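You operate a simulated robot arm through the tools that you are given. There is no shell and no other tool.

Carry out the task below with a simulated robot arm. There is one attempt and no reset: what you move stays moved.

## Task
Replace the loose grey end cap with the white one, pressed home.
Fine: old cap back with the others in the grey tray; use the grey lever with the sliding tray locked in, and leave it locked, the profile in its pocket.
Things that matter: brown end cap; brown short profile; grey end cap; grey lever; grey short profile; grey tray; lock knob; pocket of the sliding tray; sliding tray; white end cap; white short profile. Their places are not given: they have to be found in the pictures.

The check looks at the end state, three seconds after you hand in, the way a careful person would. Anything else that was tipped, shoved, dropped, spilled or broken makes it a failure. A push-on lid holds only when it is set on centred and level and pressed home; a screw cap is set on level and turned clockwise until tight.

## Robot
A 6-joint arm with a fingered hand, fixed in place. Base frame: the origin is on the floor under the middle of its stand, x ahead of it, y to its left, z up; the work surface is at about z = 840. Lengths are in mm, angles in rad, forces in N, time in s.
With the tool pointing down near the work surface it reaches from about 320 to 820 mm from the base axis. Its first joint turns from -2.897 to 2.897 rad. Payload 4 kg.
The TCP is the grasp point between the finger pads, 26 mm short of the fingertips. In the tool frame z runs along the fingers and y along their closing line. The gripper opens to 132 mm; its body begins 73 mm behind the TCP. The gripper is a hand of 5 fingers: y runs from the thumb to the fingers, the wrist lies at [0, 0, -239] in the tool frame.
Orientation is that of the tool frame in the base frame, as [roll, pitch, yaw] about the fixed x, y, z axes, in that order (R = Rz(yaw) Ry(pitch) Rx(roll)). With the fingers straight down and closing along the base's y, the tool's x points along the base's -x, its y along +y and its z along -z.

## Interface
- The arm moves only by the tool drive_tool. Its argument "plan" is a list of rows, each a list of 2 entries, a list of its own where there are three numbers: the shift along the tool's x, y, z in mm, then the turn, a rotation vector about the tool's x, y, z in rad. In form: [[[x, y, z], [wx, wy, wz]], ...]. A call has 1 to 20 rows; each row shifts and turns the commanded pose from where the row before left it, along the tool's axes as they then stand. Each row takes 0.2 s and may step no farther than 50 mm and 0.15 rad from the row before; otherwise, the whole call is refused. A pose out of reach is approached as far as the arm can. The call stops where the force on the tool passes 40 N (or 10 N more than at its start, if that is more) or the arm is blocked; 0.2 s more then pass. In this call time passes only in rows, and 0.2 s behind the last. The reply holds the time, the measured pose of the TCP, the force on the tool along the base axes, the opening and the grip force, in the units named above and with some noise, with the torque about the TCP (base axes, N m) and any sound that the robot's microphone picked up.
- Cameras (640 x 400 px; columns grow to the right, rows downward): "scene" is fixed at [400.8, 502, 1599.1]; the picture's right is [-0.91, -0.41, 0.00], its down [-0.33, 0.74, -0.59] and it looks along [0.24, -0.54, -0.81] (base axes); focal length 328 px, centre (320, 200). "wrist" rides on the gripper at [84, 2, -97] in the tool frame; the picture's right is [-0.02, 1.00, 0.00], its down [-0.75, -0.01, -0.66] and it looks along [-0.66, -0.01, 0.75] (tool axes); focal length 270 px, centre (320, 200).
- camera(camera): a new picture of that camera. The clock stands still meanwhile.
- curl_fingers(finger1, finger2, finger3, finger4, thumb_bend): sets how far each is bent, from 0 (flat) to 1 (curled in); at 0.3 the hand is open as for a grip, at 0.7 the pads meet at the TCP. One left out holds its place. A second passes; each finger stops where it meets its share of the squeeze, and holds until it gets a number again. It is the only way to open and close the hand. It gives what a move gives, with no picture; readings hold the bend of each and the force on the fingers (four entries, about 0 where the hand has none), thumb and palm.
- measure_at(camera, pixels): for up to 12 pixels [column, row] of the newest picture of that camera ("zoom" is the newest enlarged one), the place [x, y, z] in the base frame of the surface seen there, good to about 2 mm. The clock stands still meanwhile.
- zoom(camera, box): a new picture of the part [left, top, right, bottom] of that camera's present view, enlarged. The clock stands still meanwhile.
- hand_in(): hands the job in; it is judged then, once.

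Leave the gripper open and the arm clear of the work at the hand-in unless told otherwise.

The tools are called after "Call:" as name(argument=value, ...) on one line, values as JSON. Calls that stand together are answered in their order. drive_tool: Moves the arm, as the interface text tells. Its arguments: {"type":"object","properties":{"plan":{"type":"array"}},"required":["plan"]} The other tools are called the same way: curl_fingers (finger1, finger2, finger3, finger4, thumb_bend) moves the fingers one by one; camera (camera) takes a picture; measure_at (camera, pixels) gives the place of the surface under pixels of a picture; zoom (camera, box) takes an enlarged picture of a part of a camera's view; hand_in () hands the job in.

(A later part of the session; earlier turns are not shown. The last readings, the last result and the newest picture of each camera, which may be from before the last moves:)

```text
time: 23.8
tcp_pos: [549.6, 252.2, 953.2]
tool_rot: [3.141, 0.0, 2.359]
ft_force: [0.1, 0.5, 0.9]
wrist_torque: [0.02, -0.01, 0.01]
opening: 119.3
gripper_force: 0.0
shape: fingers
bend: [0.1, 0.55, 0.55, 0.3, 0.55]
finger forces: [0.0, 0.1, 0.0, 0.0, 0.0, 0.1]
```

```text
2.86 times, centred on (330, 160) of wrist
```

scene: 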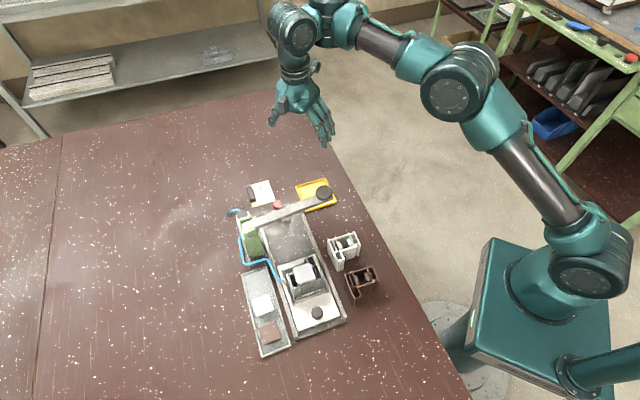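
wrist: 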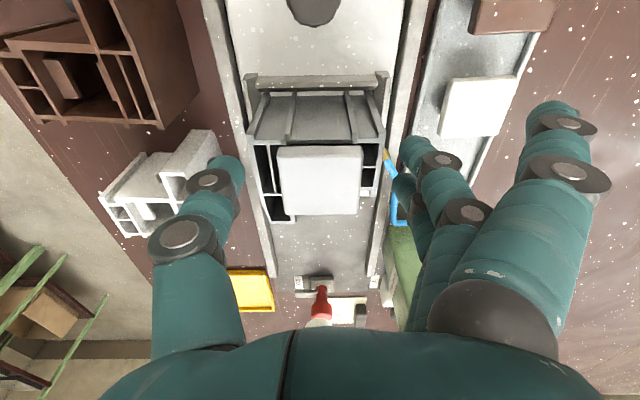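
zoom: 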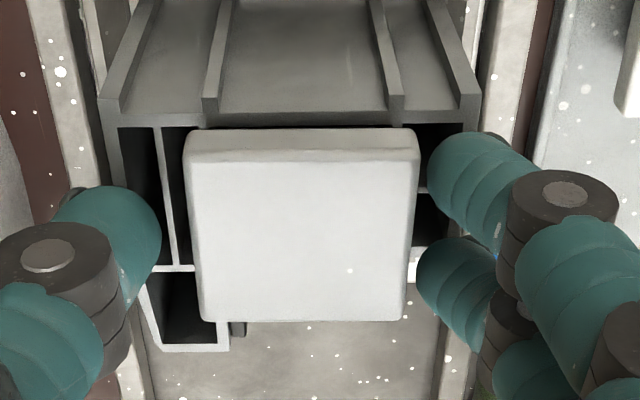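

Clear of the rim now. The right-hand tips are slightly nearer the cap than the thumb; I shift +1.5 mm in tool y and close to 0.62.

Call:
drive_tool(plan=[[[0, 1.5, 0], [0, 0, 0]], [[0, 0, 0], [0, 0, 0]]])

Call:
curl_fingers(finger2=0.63, finger3=0.63, thumb_bend=0.63)

Call:
zoom(camera="wrist", box=[220, 90, 440, 230])

```text
time: 24.4
tcp_pos: [551.2, 254.3, 953.3]
tool_rot: [-3.14, 0.0, 2.359]
ft_force: [-0.4, 0.1, 0.7]
wrist_torque: [0.01, 0.0, -0.03]
opening: 119.1
gripper_force: 0.1
shape: fingers
bend: [0.1, 0.55, 0.55, 0.3, 0.55]
finger forces: [0.0, 0.1, 0.0, 0.0, 0.0, 0.0]
```

```text
time: 25.4
tcp_pos: [551.4, 253.4, 952.8]
tool_rot: [-3.141, 0.001, 2.36]
ft_force: [0.1, 0.4, -0.3]
wrist_torque: [0.02, 0.01, 0.0]
opening: 113.7
gripper_force: 7.1
shape: fingers
bend: [0.1, 0.59, 0.59, 0.3, 0.6]
finger forces: [0.0, 3.2, 3.2, 0.1, 6.5, 0.1]
```

```text
2.86 times, centred on (330, 160) of wrist
```

zoom: 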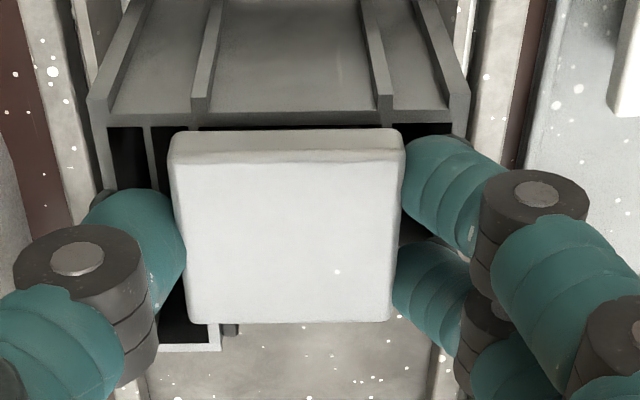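

The cap is pinched (3.2/3.2 vs 6.5 N). I lift slowly 8 mm and check whether only the cap rises.

Call:
drive_tool(plan=[[[0, 0, -2], [0, 0, 0]], [[0, 0, -3], [0, 0, 0]], [[0, 0, -4], [0, 0, 0]], [[0, 0, -5], [0, 0, 0]]])

Call:
camera(camera="wrist")

Call:
zoom(camera="wrist", box=[220, 90, 440, 230])

```text
time: 26.4
tcp_pos: [550.9, 255.0, 967.5]
tool_rot: [-3.141, 0.0, 2.36]
ft_force: [-0.3, 0.6, 0.1]
wrist_torque: [0.0, -0.03, 0.03]
opening: 113.7
gripper_force: 6.5
shape: fingers
bend: [0.1, 0.59, 0.59, 0.3, 0.6]
finger forces: [0.1, 3.1, 3.1, 0.0, 6.5, 0.1]
```

```text
taken
```

wrist: 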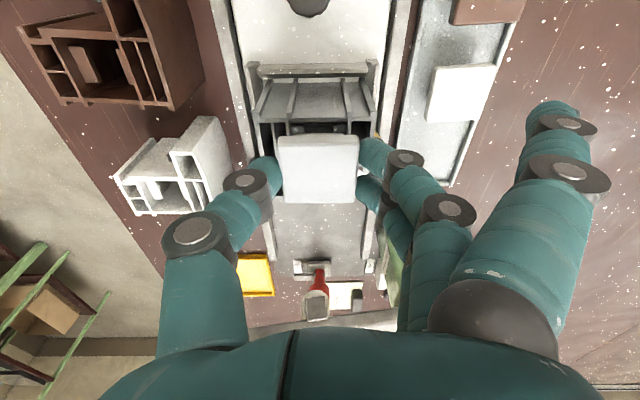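

```text
2.86 times, centred on (330, 160) of wrist
```

zoom: 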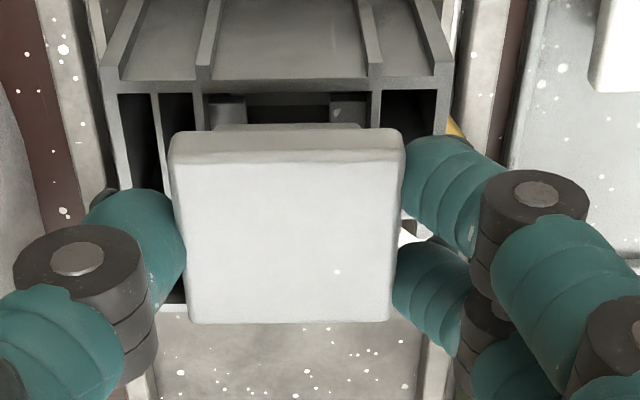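

Only the cap rises; the profile stays, and the chamber with its two tabs is visible. I measure the cap in the hand (top corners) and the chamber opening.

Call:
measure_at(camera="zoom", pixels=[[178, 160], [395, 160], [196, 318], [387, 318], [286, 240], [286, 320], [286, 155], [202, 105], [377, 105], [290, 84], [120, 90], [445, 85]])

Call:
drive_tool(plan=[[[0, 0, -20], [0, 0, 0]], [[0, 0, -25], [0, 0, 0]], [[0, 0, 0], [0, 0, 0]]])

Call:
camera(camera="wrist")

```text
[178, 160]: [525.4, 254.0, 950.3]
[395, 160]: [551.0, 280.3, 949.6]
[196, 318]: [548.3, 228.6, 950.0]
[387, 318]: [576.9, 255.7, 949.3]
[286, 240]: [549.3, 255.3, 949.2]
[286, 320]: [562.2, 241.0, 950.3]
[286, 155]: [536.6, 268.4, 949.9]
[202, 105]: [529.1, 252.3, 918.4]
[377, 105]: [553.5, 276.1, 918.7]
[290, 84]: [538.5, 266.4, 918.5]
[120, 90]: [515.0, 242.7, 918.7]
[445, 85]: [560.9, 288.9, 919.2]
```

```text
time: 27.2
tcp_pos: [551.8, 253.5, 1014.7]
tool_rot: [-3.141, -0.001, 2.36]
ft_force: [-0.6, 0.0, -0.6]
wrist_torque: [-0.02, 0.02, -0.01]
opening: 113.8
gripper_force: 6.5
shape: fingers
bend: [0.1, 0.59, 0.59, 0.3, 0.6]
finger forces: [0.1, 3.2, 3.2, 0.1, 6.4, 0.0]
```

```text
taken
```

wrist: 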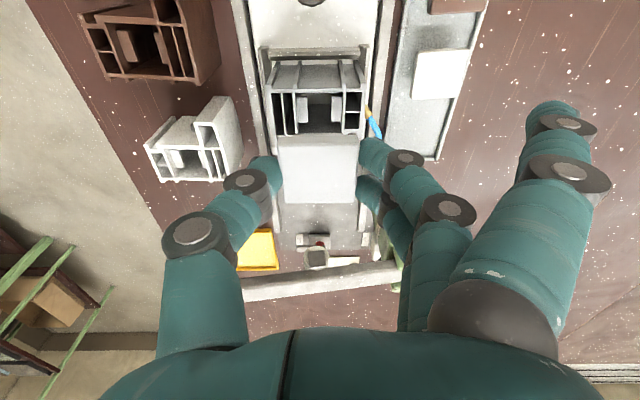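

Held cap centre ≈ TCP (offset ~0), its top is 17.6 mm below the TCP. The chamber is now visible at (318,110). I enlarge it and measure its inner edges to fix the target for the white cap.

Call:
zoom(camera="wrist", box=[260, 70, 380, 140])

```text
5.33 times, centred on (320, 105) of wrist
```

zoom: 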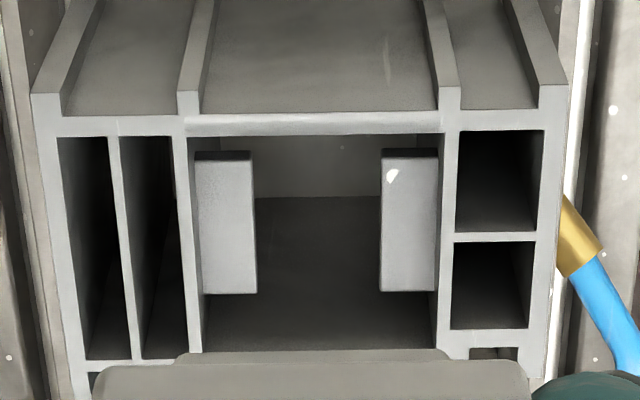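

Call:
measure_at(camera="zoom", pixels=[[183, 200], [447, 200], [183, 150], [450, 150], [310, 124], [225, 200], [408, 200], [194, 330], [441, 330], [310, 290], [46, 124], [552, 118]])

```text
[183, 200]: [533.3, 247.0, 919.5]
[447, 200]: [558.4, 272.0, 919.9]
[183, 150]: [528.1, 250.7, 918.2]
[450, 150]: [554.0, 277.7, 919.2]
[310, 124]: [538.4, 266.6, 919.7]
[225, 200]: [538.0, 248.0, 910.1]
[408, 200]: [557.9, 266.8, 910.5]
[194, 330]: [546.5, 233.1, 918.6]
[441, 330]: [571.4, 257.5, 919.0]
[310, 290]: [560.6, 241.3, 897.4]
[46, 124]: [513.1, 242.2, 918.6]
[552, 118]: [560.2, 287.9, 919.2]
```

Relative to the chamber, the original cap was centred, and my gripping TCP reading was ≈(551.3,254.1) – that's the target for the white cap. Now I carry the grey cap to the empty end of the grey tray, TCP about (651.5,291), staying at z≈1014.

Call:
drive_tool(plan=[[[-5, 32, 0], [0, 0, 0]], [[-15, 32, 0], [0, 0, 0]], [[-25, 32.5, 0], [0, 0, 0]], [[0, 0, 0], [0, 0, 0]], [[0, 0, 0], [0, 0, 0]]])

Call:
camera(camera="wrist")

Call:
zoom(camera="scene", box=[200, 170, 360, 290])

```text
time: 28.4
tcp_pos: [650.5, 291.5, 1011.9]
tool_rot: [3.141, -0.001, 2.359]
ft_force: [-0.7, -0.8, -0.3]
wrist_torque: [0.0, 0.0, 0.02]
opening: 113.7
gripper_force: 6.4
shape: fingers
bend: [0.1, 0.59, 0.59, 0.3, 0.6]
finger forces: [0.1, 3.2, 3.2, 0.0, 6.3, 0.1]
```

```text
taken
```

wrist: 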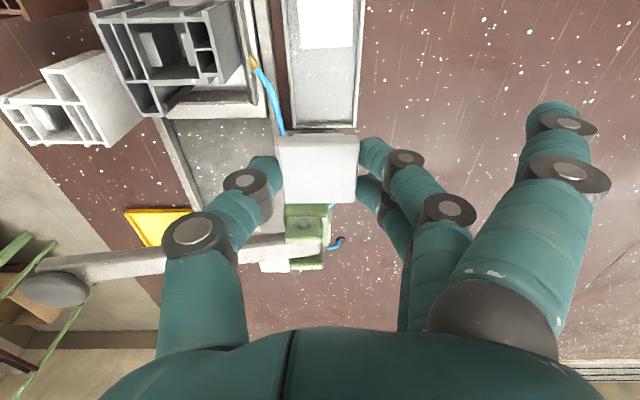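

```text
3.33 times, centred on (280, 230) of scene
```

zoom: 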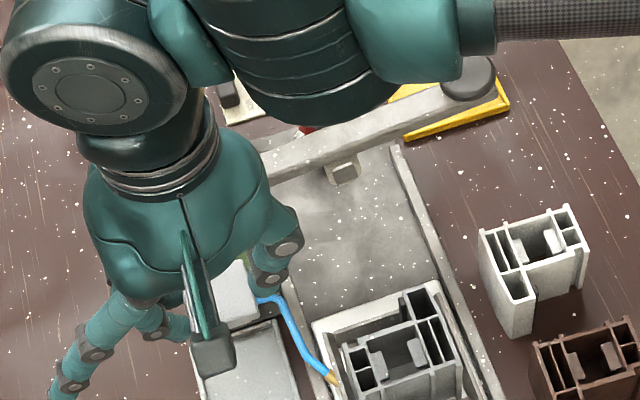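

I check the tray's far end and the free floor area in this picture by measuring the tray edge points (293,118), (353,120), floor (322,90), white cap (325,30).

Call:
measure_at(camera="wrist", pixels=[[296, 127], [354, 125], [298, 112], [350, 112], [322, 85], [300, 47], [352, 47], [325, 30], [286, 60], [366, 40], [318, 165], [325, 60]])

Call:
measure_at(camera="scene", pixels=[[302, 220], [305, 216], [298, 219], [262, 340], [245, 273], [282, 347], [262, 304], [270, 331]])

```text
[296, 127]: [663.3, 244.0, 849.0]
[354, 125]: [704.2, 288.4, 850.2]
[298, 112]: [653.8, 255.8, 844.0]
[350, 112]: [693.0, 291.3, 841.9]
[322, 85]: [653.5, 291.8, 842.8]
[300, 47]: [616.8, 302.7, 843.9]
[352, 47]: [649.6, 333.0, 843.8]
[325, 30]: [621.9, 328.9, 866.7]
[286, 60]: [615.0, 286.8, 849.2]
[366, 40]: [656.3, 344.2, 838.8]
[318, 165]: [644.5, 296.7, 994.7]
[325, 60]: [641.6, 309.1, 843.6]
```

```text
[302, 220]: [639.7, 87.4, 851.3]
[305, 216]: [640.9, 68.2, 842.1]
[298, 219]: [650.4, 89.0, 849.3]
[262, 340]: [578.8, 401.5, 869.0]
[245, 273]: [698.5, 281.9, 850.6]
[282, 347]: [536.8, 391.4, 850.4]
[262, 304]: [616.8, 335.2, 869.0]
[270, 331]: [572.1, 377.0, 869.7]
```

The tray floor is at z≈843 and the inner end is at ≈(673,274). I need +3.5 mm in tool y to be centred. The hose runs near the thumb side, so I measure it in this picture: (262,78), (268,95), (275,112), (283,132).

Call:
zoom(camera="wrist", box=[200, 40, 380, 220])

Call:
measure_at(camera="wrist", pixels=[[262, 78], [268, 95], [274, 112], [281, 130], [270, 170], [262, 190], [255, 175], [238, 180]])

```text
2.22 times, centred on (290, 130) of wrist
```

zoom: 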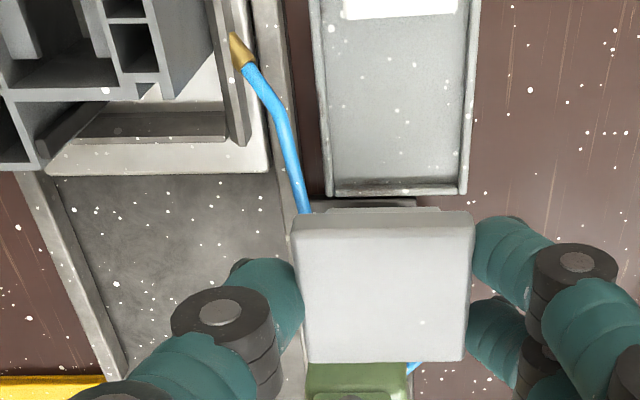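

```text
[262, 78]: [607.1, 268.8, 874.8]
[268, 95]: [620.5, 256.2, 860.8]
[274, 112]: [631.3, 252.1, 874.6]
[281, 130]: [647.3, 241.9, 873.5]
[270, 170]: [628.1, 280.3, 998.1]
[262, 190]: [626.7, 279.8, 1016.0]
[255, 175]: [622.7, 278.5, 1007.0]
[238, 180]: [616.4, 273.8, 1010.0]
```

The hose passes close under the thumb's outer knuckle if I place it there, so I shift the drop spot: tool (+8, +7) – i.e. 8 mm toward the white cap and a bit outward – which leaves ≥5 mm clearance to the hose and still ~7 mm from the white cap. Then down to z≈910 and look.

Call:
drive_tool(plan=[[[8, 7, 0], [0, 0, 0]], [[0, 0, 25], [0, 0, 0]], [[0, 0, 25], [0, 0, 0]], [[0, 0, 25], [0, 0, 0]], [[0, 0, 25], [0, 0, 0]], [[0, 0, 0], [0, 0, 0]], [[0, 0, 0], [0, 0, 0]]])

Call:
camera(camera="wrist")

Call:
zoom(camera="wrist", box=[200, 40, 440, 240])

```text
time: 30.0
tcp_pos: [649.7, 301.5, 912.7]
tool_rot: [-3.141, 0.0, 2.359]
ft_force: [-0.3, -0.3, -0.4]
wrist_torque: [-0.05, -0.01, -0.03]
opening: 113.6
gripper_force: 6.1
shape: fingers
bend: [0.1, 0.59, 0.59, 0.3, 0.6]
finger forces: [0.1, 3.1, 3.1, 0.0, 6.3, 0.0]
```

```text
taken
```

wrist: 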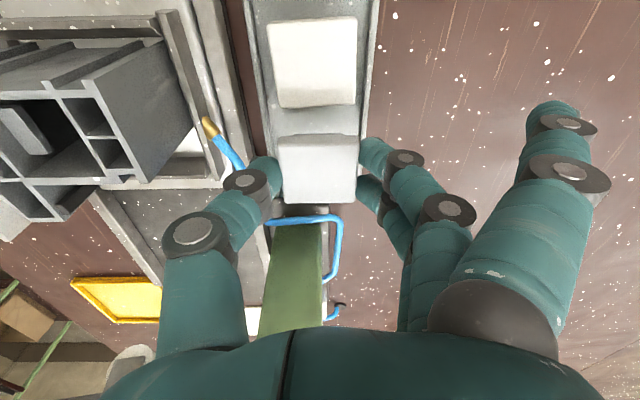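

```text
2.00 times, centred on (320, 140) of wrist
```

zoom: 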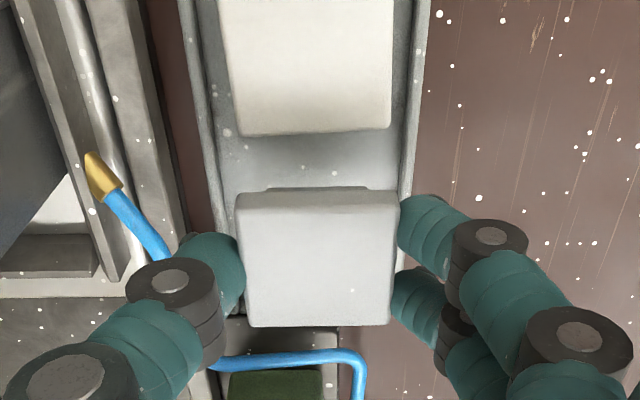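

I check alignment: measure the tray walls beside the cap, the white cap's near edge and the held cap's corners.

Call:
measure_at(camera="zoom", pixels=[[245, 215], [390, 215], [252, 320], [383, 320], [222, 170], [400, 170], [310, 165], [232, 130], [388, 125], [260, 360], [310, 342], [225, 358]])

```text
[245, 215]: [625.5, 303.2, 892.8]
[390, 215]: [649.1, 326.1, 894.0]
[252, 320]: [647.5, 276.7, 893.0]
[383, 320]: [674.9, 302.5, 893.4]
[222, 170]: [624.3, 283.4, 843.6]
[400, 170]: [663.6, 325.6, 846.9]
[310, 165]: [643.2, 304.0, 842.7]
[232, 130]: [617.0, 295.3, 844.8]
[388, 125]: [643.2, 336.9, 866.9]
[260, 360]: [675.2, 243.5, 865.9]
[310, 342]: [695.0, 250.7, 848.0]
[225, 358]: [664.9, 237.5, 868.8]
```

Cap centre ≈(649.3,302.1) sits within the tray walls (margins ~6–10 mm). White cap top is at 866.9, so I need ~26 mm down; I go down 24 mm gently and check the forces.

Call:
drive_tool(plan=[[[0, 0, 10], [0, 0, 0]], [[0, 0, 8], [0, 0, 0]], [[0, 0, 4], [0, 0, 0]], [[0, 0, 2], [0, 0, 0]], [[0, 0, 0], [0, 0, 0]]])

Call:
zoom(camera="wrist", box=[200, 40, 440, 240])

```text
time: 31.2
tcp_pos: [651.3, 302.4, 887.4]
tool_rot: [-3.141, -0.001, 2.36]
ft_force: [-0.3, -0.6, -0.1]
wrist_torque: [0.02, 0.04, 0.01]
opening: 113.5
gripper_force: 6.9
shape: fingers
bend: [0.1, 0.59, 0.59, 0.3, 0.6]
finger forces: [0.0, 3.2, 3.1, 0.1, 6.3, 0.1]
```

```text
2.00 times, centred on (320, 140) of wrist
```

zoom: 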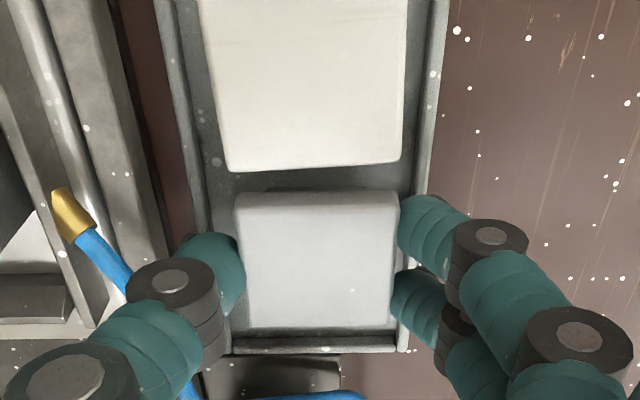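

No contact yet; I lower in 1 mm steps up to 3 mm.

Call:
drive_tool(plan=[[[0, 0, 1], [0, 0, 0]], [[0, 0, 1], [0, 0, 0]], [[0, 0, 0], [0, 0, 0]]])

Call:
measure_at(camera="wrist", pixels=[[320, 170], [300, 90], [320, 195]])

```text
time: 32.0
tcp_pos: [650.0, 300.8, 887.2]
tool_rot: [-3.14, 0.0, 2.36]
ft_force: [-1.2, 0.3, 0.4]
wrist_torque: [0.02, -0.01, -0.02]
opening: 113.7
gripper_force: 6.2
shape: fingers
bend: [0.1, 0.59, 0.59, 0.3, 0.6]
finger forces: [0.1, 3.2, 3.2, 0.1, 6.3, 0.1]
```

```text
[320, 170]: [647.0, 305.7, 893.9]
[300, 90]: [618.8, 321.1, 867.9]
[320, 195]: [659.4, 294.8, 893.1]
```

The measurement used the older picture; I take a fresh one and measure the cap top against the white cap top.

Call:
camera(camera="wrist")

Call:
measure_at(camera="wrist", pixels=[[320, 160], [320, 190], [300, 150], [340, 150], [300, 90], [350, 90], [320, 115], [320, 130]])

```text
taken
```

wrist: 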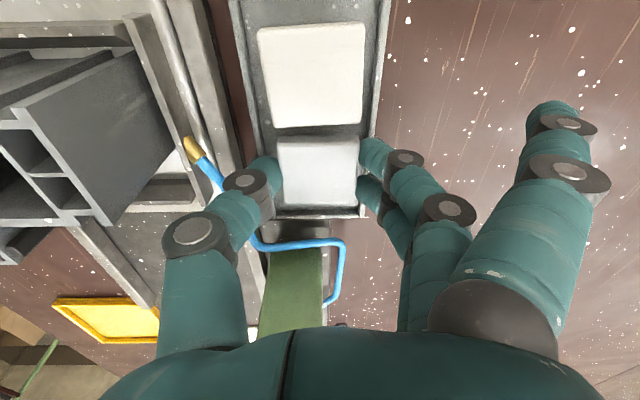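

```text
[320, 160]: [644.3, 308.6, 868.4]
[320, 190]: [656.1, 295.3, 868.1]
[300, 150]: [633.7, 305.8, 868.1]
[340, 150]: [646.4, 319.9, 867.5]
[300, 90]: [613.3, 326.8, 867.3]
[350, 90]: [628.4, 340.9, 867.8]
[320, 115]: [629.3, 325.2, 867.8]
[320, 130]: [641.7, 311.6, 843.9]
```

The grey cap's top (868.0) equals the white cap's (867.6): it's at the floor. I release by opening fingers 2/3 to 0.5 and the thumb slightly to 0.57.

Call:
curl_fingers(finger2=0.5, finger3=0.5, thumb_bend=0.575)

Call:
camera(camera="wrist")

```text
time: 33.0
tcp_pos: [651.1, 300.6, 886.7]
tool_rot: [-3.141, -0.001, 2.361]
ft_force: [0.1, -0.2, 0.7]
wrist_torque: [0.01, 0.0, 0.03]
opening: 115.6
gripper_force: 0.1
shape: fingers
bend: [0.1, 0.5, 0.5, 0.3, 0.57]
finger forces: [0.0, 0.0, 0.0, 0.0, 0.0, 0.0]
```

```text
taken
```

wrist: 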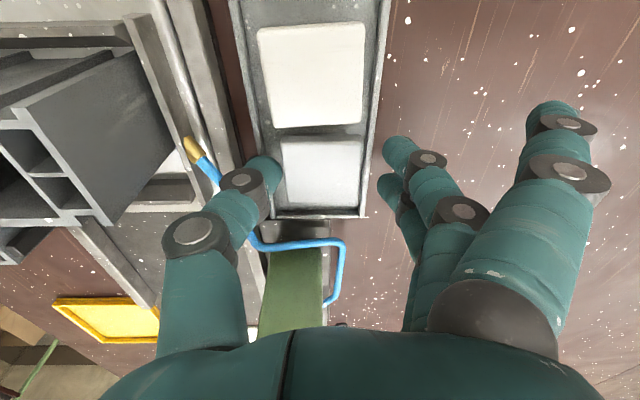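

Released; the grey cap lies flat in the tray. I raise straight up 50 mm, then look at the white cap.

Call:
drive_tool(plan=[[[0, 0, -10], [0, 0, 0]], [[0, 0, -20], [0, 0, 0]], [[0, 0, -25], [0, 0, 0]], [[25, 0, 0], [0, 0, 0]], [[20, 0, 0], [0, 0, 0]], [[0, 0, 0], [0, 0, 0]]])

Call:
camera(camera="wrist")

Call:
zoom(camera="wrist", box=[240, 70, 400, 200])

```text
time: 34.4
tcp_pos: [617.6, 333.0, 941.8]
tool_rot: [3.141, 0.0, 2.358]
ft_force: [0.7, -0.2, -0.6]
wrist_torque: [-0.01, 0.02, -0.02]
opening: 115.6
gripper_force: 0.1
shape: fingers
bend: [0.1, 0.5, 0.5, 0.3, 0.57]
finger forces: [0.0, 0.0, 0.0, 0.0, 0.0, 0.0]
```

```text
taken
```

wrist: 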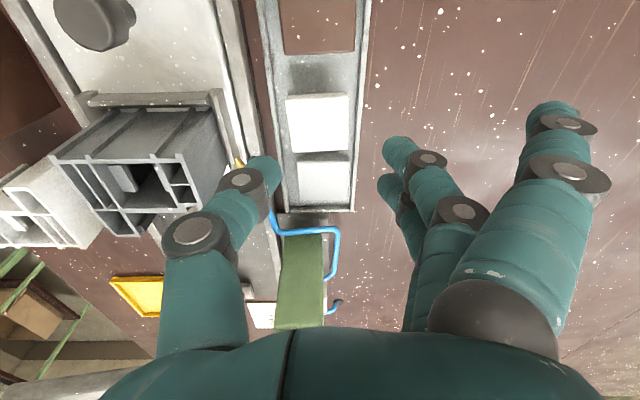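

```text
3.08 times, centred on (320, 135) of wrist
```

zoom: 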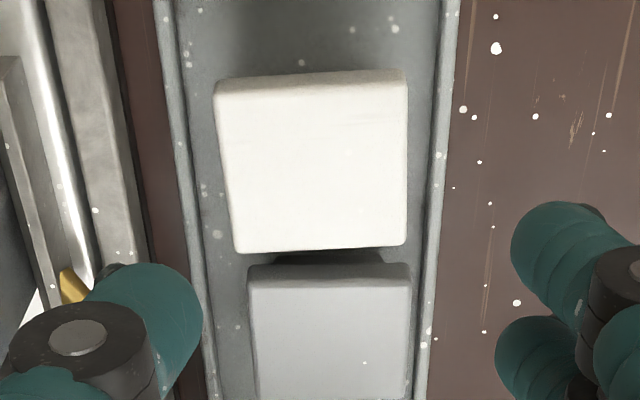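

I measure the white cap's top corners in this zoom.

Call:
measure_at(camera="zoom", pixels=[[221, 100], [402, 90], [238, 247], [403, 240], [312, 95], [320, 245], [225, 175], [404, 165], [315, 170], [262, 285], [402, 285], [300, 20]])

```text
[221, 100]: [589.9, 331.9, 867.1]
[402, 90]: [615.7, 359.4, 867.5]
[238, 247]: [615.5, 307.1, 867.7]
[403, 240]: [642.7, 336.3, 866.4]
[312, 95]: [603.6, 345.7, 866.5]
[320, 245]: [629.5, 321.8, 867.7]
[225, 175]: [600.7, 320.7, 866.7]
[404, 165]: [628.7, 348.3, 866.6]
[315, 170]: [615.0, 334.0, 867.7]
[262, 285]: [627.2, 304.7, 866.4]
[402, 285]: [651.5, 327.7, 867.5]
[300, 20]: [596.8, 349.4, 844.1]
```

White cap centre ≈(616.0,333.7), yaw ≈47°, top 867.3. I open the thumb to 0.52, rotate the tool ~2° to match, nudge -0.5 mm in y, and descend to z≈888.

Call:
curl_fingers(finger2=0.5, finger3=0.5, thumb_bend=0.52)

Call:
drive_tool(plan=[[[0, -0.5, 0], [0, 0, -0.035]], [[0, 0, 20], [0, 0, 0]], [[0, 0, 20], [0, 0, 0]], [[0, 0, 10], [0, 0, 0]], [[0, 0, 4], [0, 0, 0]], [[0, 0, 0], [0, 0, 0]]])

Call:
camera(camera="wrist")

Call:
zoom(camera="wrist", box=[220, 90, 440, 230])

```text
time: 35.4
tcp_pos: [618.3, 334.0, 942.8]
tool_rot: [-3.141, -0.002, 2.361]
ft_force: [1.0, 0.4, -0.5]
wrist_torque: [-0.02, 0.02, 0.01]
opening: 123.1
gripper_force: 0.1
shape: fingers
bend: [0.1, 0.5, 0.5, 0.3, 0.52]
finger forces: [0.0, 0.1, 0.1, 0.1, 0.1, 0.0]
```

```text
time: 36.8
tcp_pos: [618.7, 333.7, 888.7]
tool_rot: [-3.142, 0.0, 2.394]
ft_force: [2.0, 2.1, 1.6]
wrist_torque: [-0.05, 0.04, 0.04]
opening: 121.8
gripper_force: 1.9
shape: fingers
bend: [0.1, 0.5, 0.5, 0.3, 0.53]
finger forces: [0.0, 0.0, 0.0, 0.1, 3.2, 0.1]
```

```text
taken
```

wrist: 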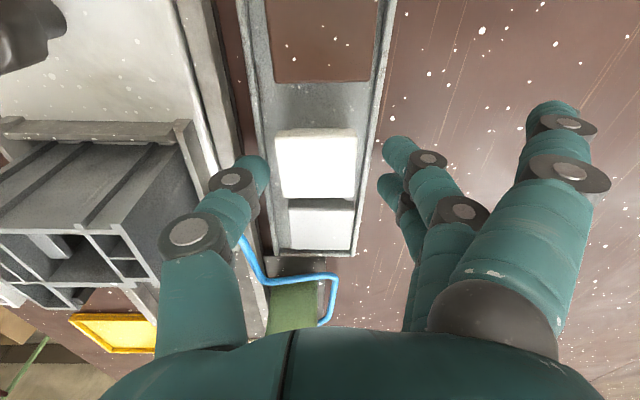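

```text
2.86 times, centred on (330, 160) of wrist
```

zoom: 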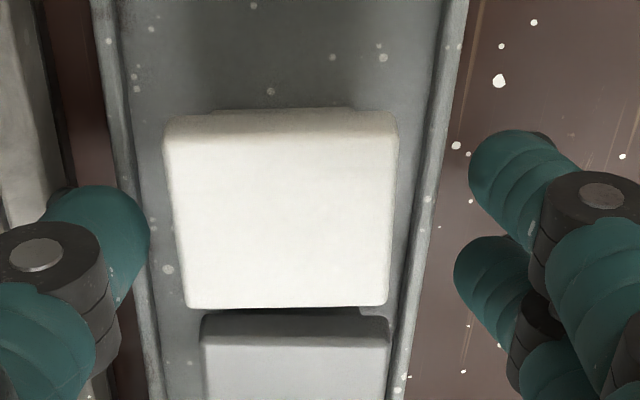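

The thumb touches something lightly (3.2 N), likely the fixture's rail edge. I raise 8 mm, close the thumb to 0.56, then go down again.

Call:
drive_tool(plan=[[[0, 0, -8], [0, 0, 0]], [[0, 0, 0], [0, 0, 0]]])

Call:
curl_fingers(finger2=0.54, finger3=0.54, thumb_bend=0.56)

Call:
zoom(camera="wrist", box=[220, 80, 440, 220])

```text
time: 37.4
tcp_pos: [617.4, 332.3, 895.8]
tool_rot: [3.141, 0.0, 2.394]
ft_force: [-0.3, -0.1, 0.7]
wrist_torque: [-0.02, -0.02, -0.02]
opening: 123.5
gripper_force: 0.0
shape: fingers
bend: [0.1, 0.5, 0.5, 0.3, 0.52]
finger forces: [0.0, 0.1, 0.1, 0.0, 0.1, 0.0]
```

```text
time: 38.4
tcp_pos: [617.1, 332.5, 895.9]
tool_rot: [-3.142, 0.0, 2.394]
ft_force: [-0.1, -0.1, -0.8]
wrist_torque: [-0.02, 0.03, -0.02]
opening: 117.9
gripper_force: 0.0
shape: fingers
bend: [0.1, 0.54, 0.54, 0.3, 0.56]
finger forces: [0.0, 0.0, 0.0, 0.0, 0.0, 0.0]
```

```text
2.86 times, centred on (330, 150) of wrist
```

zoom: 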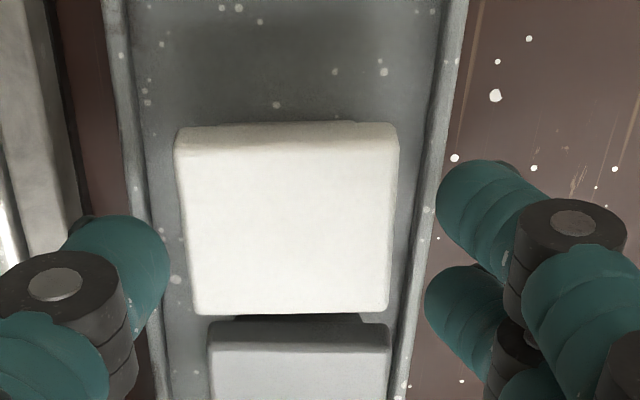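

Clear of contact. Now I lower 8 mm to the gripping height (~888) and watch the force.

Call:
drive_tool(plan=[[[0, 0, 4], [0, 0, 0]], [[0, 0, 4], [0, 0, 0]], [[0, 0, 0], [0, 0, 0]]])

Call:
camera(camera="wrist")

Call:
zoom(camera="wrist", box=[220, 90, 440, 230])

```text
time: 39.2
tcp_pos: [618.0, 332.8, 887.8]
tool_rot: [-3.141, 0.0, 2.395]
ft_force: [-0.8, 0.3, 0.1]
wrist_torque: [-0.02, -0.02, 0.01]
opening: 117.6
gripper_force: 0.0
shape: fingers
bend: [0.1, 0.54, 0.54, 0.3, 0.56]
finger forces: [0.0, 0.1, 0.0, 0.0, 0.1, 0.0]
```

```text
taken
```

wrist: 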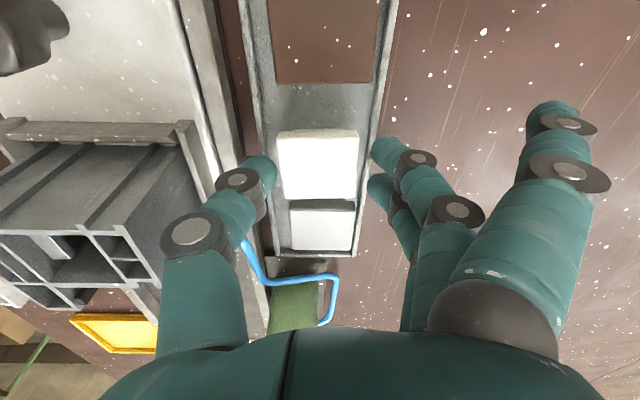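

```text
2.86 times, centred on (330, 160) of wrist
```

zoom: 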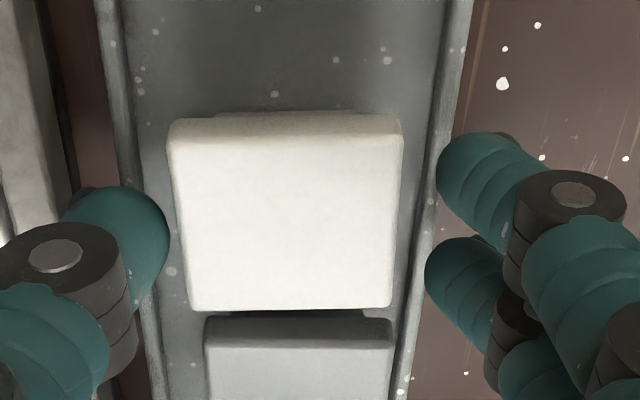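

Nearly aligned: thumb close to the cap, fingers ~4 mm off. I shift -1.5 mm in y, lower 1.5 mm, and close thumb and fingers 2, 3 to grip.

Call:
drive_tool(plan=[[[0, -1.5, 1.5], [0, 0, 0]], [[0, 0, 0], [0, 0, 0]]])

Call:
curl_fingers(finger2=0.63, finger3=0.63, thumb_bend=0.63)

Call:
camera(camera="wrist")

Call:
zoom(camera="wrist", box=[220, 90, 440, 230])

```text
time: 39.8
tcp_pos: [617.2, 331.4, 887.7]
tool_rot: [-3.141, -0.002, 2.394]
ft_force: [0.9, 0.5, 0.3]
wrist_torque: [0.01, 0.02, -0.02]
opening: 117.9
gripper_force: 0.1
shape: fingers
bend: [0.1, 0.54, 0.54, 0.3, 0.56]
finger forces: [0.0, 0.0, 0.0, 0.1, 0.0, 0.0]
```

```text
time: 40.8
tcp_pos: [617.6, 331.7, 885.9]
tool_rot: [3.141, 0.001, 2.395]
ft_force: [-0.5, 0.8, -0.3]
wrist_torque: [0.01, -0.04, -0.01]
opening: 113.5
gripper_force: 5.9
shape: fingers
bend: [0.1, 0.59, 0.59, 0.3, 0.6]
finger forces: [0.1, 3.1, 3.2, 0.1, 6.3, 0.1]
```

```text
taken
```

wrist: 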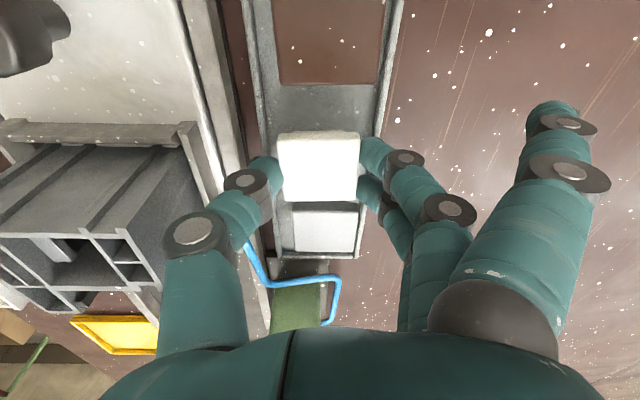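

```text
2.86 times, centred on (330, 160) of wrist
```

zoom: 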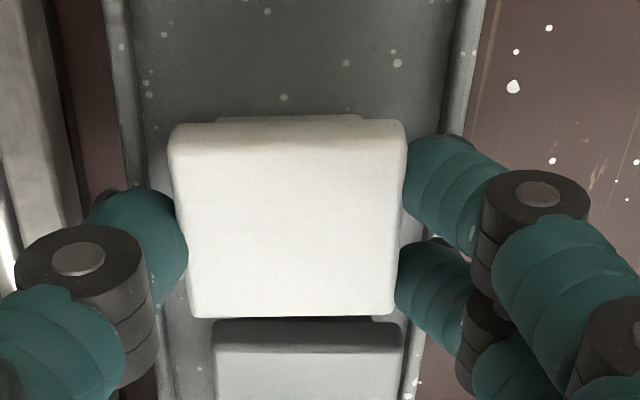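

White cap gripped (3.1/3.2 vs 6.3 N). I lift it 10 mm, check that nothing else comes along, then to z≈1010.

Call:
drive_tool(plan=[[[0, 0, -3], [0, 0, 0]], [[0, 0, -7], [0, 0, 0]], [[0, 0, -15], [0, 0, 0]], [[0, 0, -25], [0, 0, 0]], [[0, 0, -35], [0, 0, 0]], [[0, 0, -40], [0, 0, 0]], [[0, 0, 0], [0, 0, 0]]])

Call:
camera(camera="wrist")

Call:
zoom(camera="wrist", box=[220, 90, 440, 230])

```text
time: 42.4
tcp_pos: [616.7, 330.8, 1011.1]
tool_rot: [3.141, -0.002, 2.396]
ft_force: [-1.0, -1.0, 0.5]
wrist_torque: [0.0, 0.06, 0.02]
opening: 113.3
gripper_force: 5.9
shape: fingers
bend: [0.1, 0.59, 0.59, 0.3, 0.6]
finger forces: [0.0, 3.1, 3.3, 0.1, 6.3, 0.1]
```

```text
taken
```

wrist: 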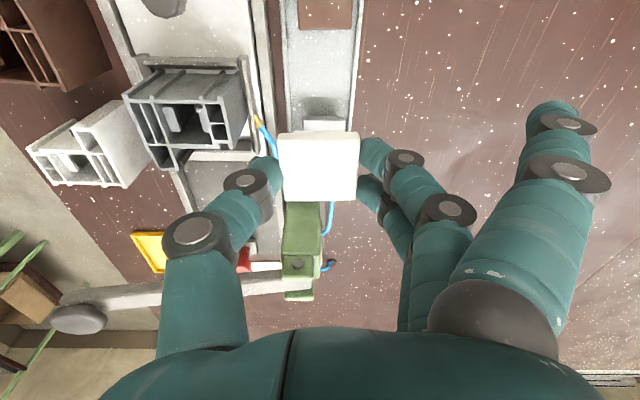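

```text
2.86 times, centred on (330, 160) of wrist
```

zoom: 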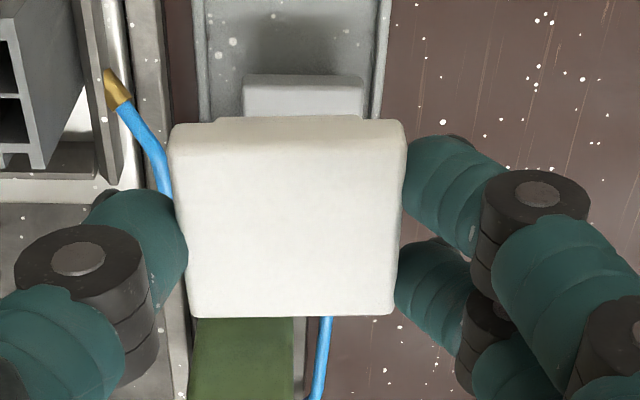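

I measure the held white cap's corners and centre.

Call:
measure_at(camera="zoom", pixels=[[178, 155], [399, 150], [196, 313], [392, 310], [290, 235], [290, 150], [290, 313], [185, 235], [398, 235]])

```text
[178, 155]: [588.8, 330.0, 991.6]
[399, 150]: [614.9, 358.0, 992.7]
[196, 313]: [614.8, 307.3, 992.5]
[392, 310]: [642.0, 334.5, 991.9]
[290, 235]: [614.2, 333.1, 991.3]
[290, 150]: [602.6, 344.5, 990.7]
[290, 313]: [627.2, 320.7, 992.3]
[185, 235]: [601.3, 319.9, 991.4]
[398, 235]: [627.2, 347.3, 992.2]
```

Held white cap: centre at tool (+2.3, +0.1) from the TCP, aligned with the tool. The target cap centre is ≈(550.6,254.2), so TCP ≈(552.2,252.5) with yaw 2.357. I rotate back and move over the profile at z≈1011.

Call:
drive_tool(plan=[[[0, 0, 0], [0, 0, 0.038]], [[-3.2, -33.6, 0], [0, 0, 0]], [[-3.2, -33.6, 0], [0, 0, 0]], [[-3.2, -33.7, 0], [0, 0, 0]], [[0, 0, 0], [0, 0, 0]], [[0, 0, 0], [0, 0, 0]]])

Call:
camera(camera="wrist")

Call:
zoom(camera="wrist", box=[260, 70, 380, 140])

```text
time: 43.8
tcp_pos: [552.6, 253.4, 1011.7]
tool_rot: [-3.139, 0.0, 2.355]
ft_force: [1.1, 0.0, 0.3]
wrist_torque: [0.0, -0.04, 0.03]
opening: 113.4
gripper_force: 6.3
shape: fingers
bend: [0.1, 0.59, 0.59, 0.3, 0.6]
finger forces: [0.0, 3.2, 3.2, 0.0, 6.4, 0.1]
```

```text
taken
```

wrist: 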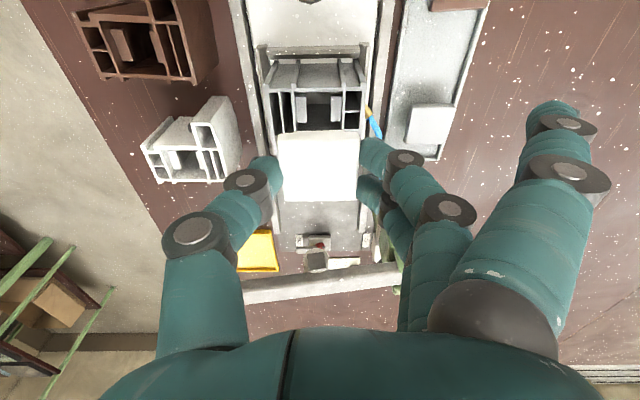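

```text
5.33 times, centred on (320, 105) of wrist
```

zoom: 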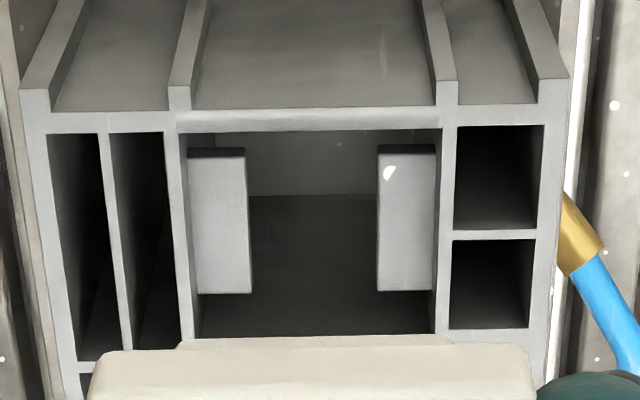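

I measure the chamber walls in this view and then the held cap's corners to get their relative offset in the same frame.

Call:
measure_at(camera="zoom", pixels=[[181, 200], [446, 200], [178, 160], [448, 160], [187, 300], [441, 300], [310, 121], [250, 122], [380, 119], [220, 200], [405, 200]])

Call:
measure_at(camera="wrist", pixels=[[282, 145], [356, 145], [287, 198], [354, 198], [319, 143], [319, 199], [283, 172], [356, 172], [319, 172]])

```text
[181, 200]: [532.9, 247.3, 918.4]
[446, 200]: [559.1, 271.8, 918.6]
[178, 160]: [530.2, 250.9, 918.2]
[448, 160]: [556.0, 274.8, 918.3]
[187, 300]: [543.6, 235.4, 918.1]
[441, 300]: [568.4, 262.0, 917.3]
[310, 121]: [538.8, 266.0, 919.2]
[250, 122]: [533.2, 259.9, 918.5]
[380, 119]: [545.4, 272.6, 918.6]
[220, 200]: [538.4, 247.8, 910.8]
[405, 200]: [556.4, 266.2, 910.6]
```

```text
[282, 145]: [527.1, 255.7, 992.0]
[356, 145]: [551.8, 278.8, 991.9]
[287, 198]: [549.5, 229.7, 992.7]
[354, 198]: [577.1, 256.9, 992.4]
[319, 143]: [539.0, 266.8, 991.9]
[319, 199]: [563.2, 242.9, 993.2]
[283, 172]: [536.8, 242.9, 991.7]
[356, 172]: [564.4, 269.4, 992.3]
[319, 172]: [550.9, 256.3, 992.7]
```

Cap is +0.8 mm off in tool y relative to the chamber. I measure the two tabs' ends for the chamber centre along the slide direction.

Call:
measure_at(camera="zoom", pixels=[[218, 162], [222, 288], [405, 158], [408, 285], [240, 162], [245, 288], [384, 160], [384, 286], [310, 200], [310, 320]])

```text
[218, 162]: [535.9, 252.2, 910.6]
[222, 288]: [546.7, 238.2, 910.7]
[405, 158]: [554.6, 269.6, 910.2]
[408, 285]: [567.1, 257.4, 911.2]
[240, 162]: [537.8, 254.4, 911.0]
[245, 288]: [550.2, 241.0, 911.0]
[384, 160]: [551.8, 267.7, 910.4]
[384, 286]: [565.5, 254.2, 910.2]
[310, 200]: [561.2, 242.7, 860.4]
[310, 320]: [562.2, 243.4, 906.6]
```

The tabs put the chamber centre at +0.8 mm along the slide from the cap, and -0.75 mm in tool y. I apply tool (-0.8,-0.75) and descend to z≈968 (plug still above the rim), then re-check.

Call:
drive_tool(plan=[[[-0.8, -0.75, 0], [0, 0, 0]], [[0, 0, 20], [0, 0, 0]], [[0, 0, 15], [0, 0, 0]], [[0, 0, 8], [0, 0, 0]], [[0, 0, 0], [0, 0, 0]], [[0, 0, 0], [0, 0, 0]]])

Call:
camera(camera="wrist")

Call:
zoom(camera="wrist", box=[240, 80, 400, 210])

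```text
time: 45.2
tcp_pos: [552.7, 253.3, 968.5]
tool_rot: [-3.141, 0.0, 2.356]
ft_force: [0.2, 0.1, 0.3]
wrist_torque: [-0.01, -0.02, -0.03]
opening: 113.6
gripper_force: 6.0
shape: fingers
bend: [0.1, 0.59, 0.59, 0.3, 0.6]
finger forces: [0.0, 3.1, 3.1, 0.1, 6.3, 0.0]
```

```text
taken
```

wrist: 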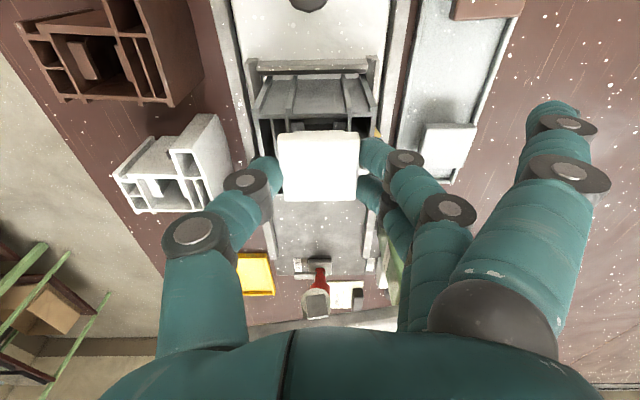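

```text
3.08 times, centred on (320, 145) of wrist
```

zoom: 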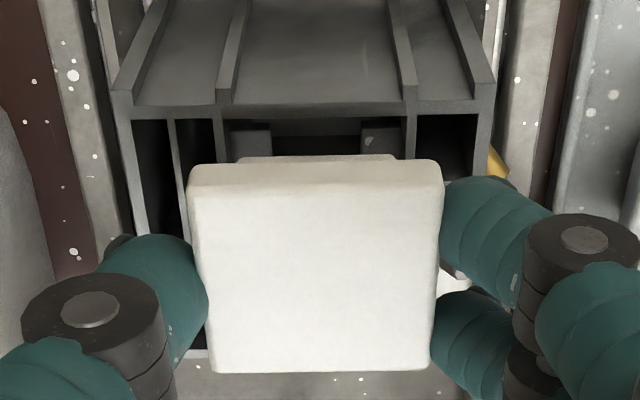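

I measure chamber walls/rim and cap corners in this closer view for the final alignment.

Call:
measure_at(camera="zoom", pixels=[[218, 125], [411, 122], [313, 110], [219, 140], [411, 138], [250, 111], [380, 109]])

Call:
measure_at(camera="zoom", pixels=[[199, 195], [436, 192], [215, 366], [424, 364], [316, 192], [320, 368], [205, 280], [434, 275], [318, 280]])

```text
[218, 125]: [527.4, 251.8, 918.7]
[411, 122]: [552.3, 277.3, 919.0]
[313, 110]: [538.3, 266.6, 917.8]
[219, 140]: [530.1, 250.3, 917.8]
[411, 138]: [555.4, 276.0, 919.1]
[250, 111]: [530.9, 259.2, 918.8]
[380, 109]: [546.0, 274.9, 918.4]
```

```text
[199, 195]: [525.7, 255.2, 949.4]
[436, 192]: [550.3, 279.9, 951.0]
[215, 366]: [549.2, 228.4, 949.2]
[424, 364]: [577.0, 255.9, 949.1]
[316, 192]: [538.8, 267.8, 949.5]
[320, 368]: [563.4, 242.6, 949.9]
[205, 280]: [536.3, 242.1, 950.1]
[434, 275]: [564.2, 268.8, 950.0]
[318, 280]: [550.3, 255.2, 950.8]
```

Offsets are now within ~0.3 mm in both directions. I lower slowly, 2 mm steps, 10 mm first, watching the force.

Call:
drive_tool(plan=[[[0, 0, 2], [0, 0, 0]], [[0, 0, 2], [0, 0, 0]], [[0, 0, 2], [0, 0, 0]], [[0, 0, 2], [0, 0, 0]], [[0, 0, 2], [0, 0, 0]], [[0, 0, 0], [0, 0, 0]]])

Call:
zoom(camera="wrist", box=[240, 80, 400, 210])

```text
time: 46.6
tcp_pos: [552.1, 252.8, 958.0]
tool_rot: [3.14, 0.0, 2.357]
ft_force: [-0.2, 0.3, 0.2]
wrist_torque: [-0.02, -0.01, 0.03]
opening: 113.7
gripper_force: 6.1
shape: fingers
bend: [0.1, 0.59, 0.59, 0.3, 0.6]
finger forces: [0.0, 3.2, 3.1, 0.0, 6.3, 0.0]
```

```text
3.08 times, centred on (320, 145) of wrist
```

zoom: 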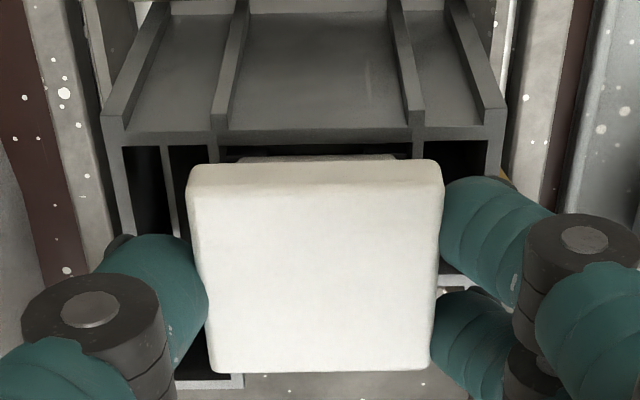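

No contact force; the plug is entering the chamber. I continue down in 1 mm steps (4 mm).

Call:
drive_tool(plan=[[[0, 0, 1], [0, 0, 0]], [[0, 0, 1], [0, 0, 0]], [[0, 0, 1], [0, 0, 0]], [[0, 0, 1], [0, 0, 0]], [[0, 0, 0], [0, 0, 0]]])

Call:
camera(camera="wrist")

Call:
zoom(camera="wrist", box=[240, 80, 400, 210])

```text
time: 47.8
tcp_pos: [552.6, 252.5, 955.0]
tool_rot: [3.141, -0.001, 2.357]
ft_force: [-0.2, 0.9, 0.3]
wrist_torque: [-0.01, -0.01, 0.01]
opening: 113.5
gripper_force: 6.5
shape: fingers
bend: [0.1, 0.59, 0.59, 0.3, 0.6]
finger forces: [0.0, 3.1, 3.1, 0.1, 6.2, 0.0]
```

```text
taken
```

wrist: 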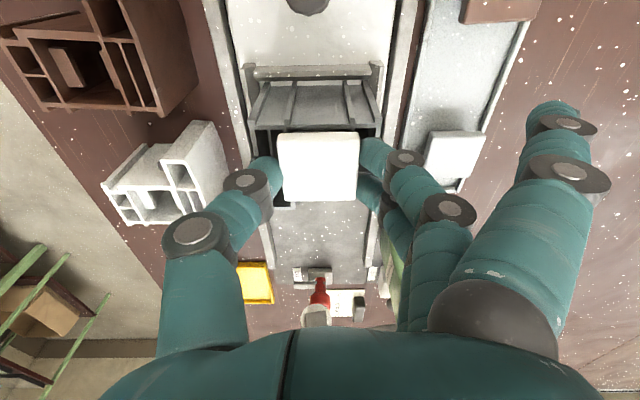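

```text
3.08 times, centred on (320, 145) of wrist
```

zoom: 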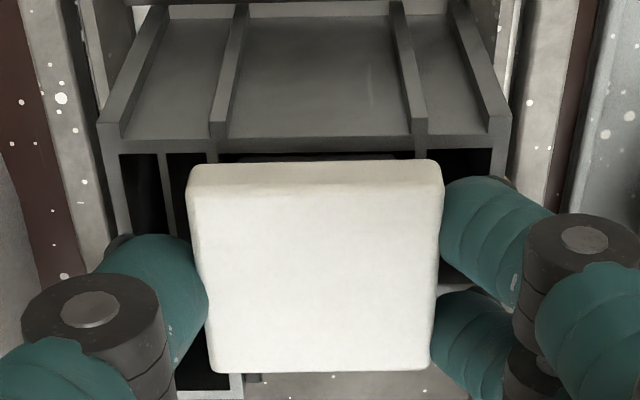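

Call:
measure_at(camera="zoom", pixels=[[210, 200], [430, 195], [220, 360], [420, 360], [318, 280], [300, 146], [165, 350]])

Call:
drive_tool(plan=[[[0, 0, 1], [0, 0, 0]], [[0, 0, 1], [0, 0, 0]], [[0, 0, 0], [0, 0, 0]]])

```text
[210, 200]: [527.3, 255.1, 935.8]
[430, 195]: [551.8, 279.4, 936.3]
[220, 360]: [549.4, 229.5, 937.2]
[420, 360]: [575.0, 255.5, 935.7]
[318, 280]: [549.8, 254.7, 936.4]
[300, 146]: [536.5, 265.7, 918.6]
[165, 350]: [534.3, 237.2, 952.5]
```

```text
time: 48.6
tcp_pos: [552.0, 252.3, 952.5]
tool_rot: [3.141, 0.002, 2.358]
ft_force: [-0.6, 0.7, 2.8]
wrist_torque: [-0.06, 0.05, 0.01]
opening: 113.5
gripper_force: 6.6
shape: fingers
bend: [0.1, 0.59, 0.59, 0.3, 0.6]
finger forces: [0.0, 3.1, 3.0, 0.1, 6.8, 0.0]
```

Contact (2.8 N up) at cap top ≈934 – resting on the tabs like the old one. I release by opening fingers 2/3 and thumb together to 0.53.

Call:
curl_fingers(finger2=0.53, finger3=0.53, thumb_bend=0.54)

Call:
camera(camera="wrist")

Call:
zoom(camera="wrist", box=[240, 80, 400, 210])

```text
time: 49.6
tcp_pos: [553.4, 251.7, 953.3]
tool_rot: [3.141, 0.001, 2.356]
ft_force: [0.0, -0.3, -0.2]
wrist_torque: [0.03, 0.01, -0.02]
opening: 120.1
gripper_force: 0.1
shape: fingers
bend: [0.1, 0.53, 0.53, 0.3, 0.54]
finger forces: [0.1, 0.0, 0.0, 0.0, 0.0, 0.1]
```

```text
taken
```

wrist: 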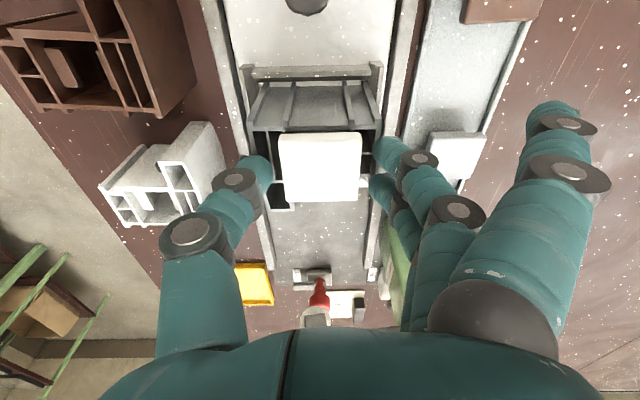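

```text
3.08 times, centred on (320, 145) of wrist
```

zoom: 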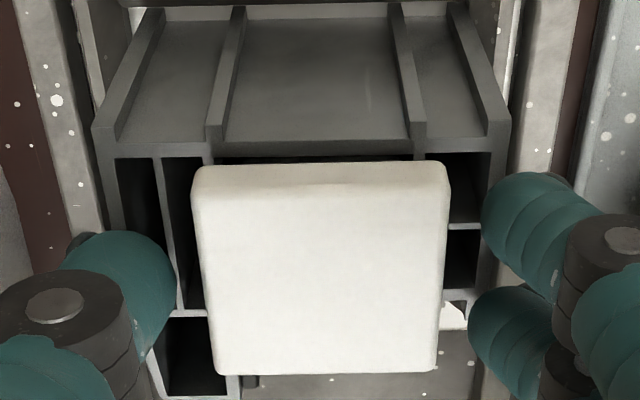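

Released. I measure the cap's top and the rim to confirm it's level and centred.

Call:
measure_at(camera="zoom", pixels=[[207, 200], [440, 197], [222, 365], [430, 363], [322, 280], [205, 150], [420, 145], [300, 150], [465, 226], [320, 193], [325, 367]])

```text
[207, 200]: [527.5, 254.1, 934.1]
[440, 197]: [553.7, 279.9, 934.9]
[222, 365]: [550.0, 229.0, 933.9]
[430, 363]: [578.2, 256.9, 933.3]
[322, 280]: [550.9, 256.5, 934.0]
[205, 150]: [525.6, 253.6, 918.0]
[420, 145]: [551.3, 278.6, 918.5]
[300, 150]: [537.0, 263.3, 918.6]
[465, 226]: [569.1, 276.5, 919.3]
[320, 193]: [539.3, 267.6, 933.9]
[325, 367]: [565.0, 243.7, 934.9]
```

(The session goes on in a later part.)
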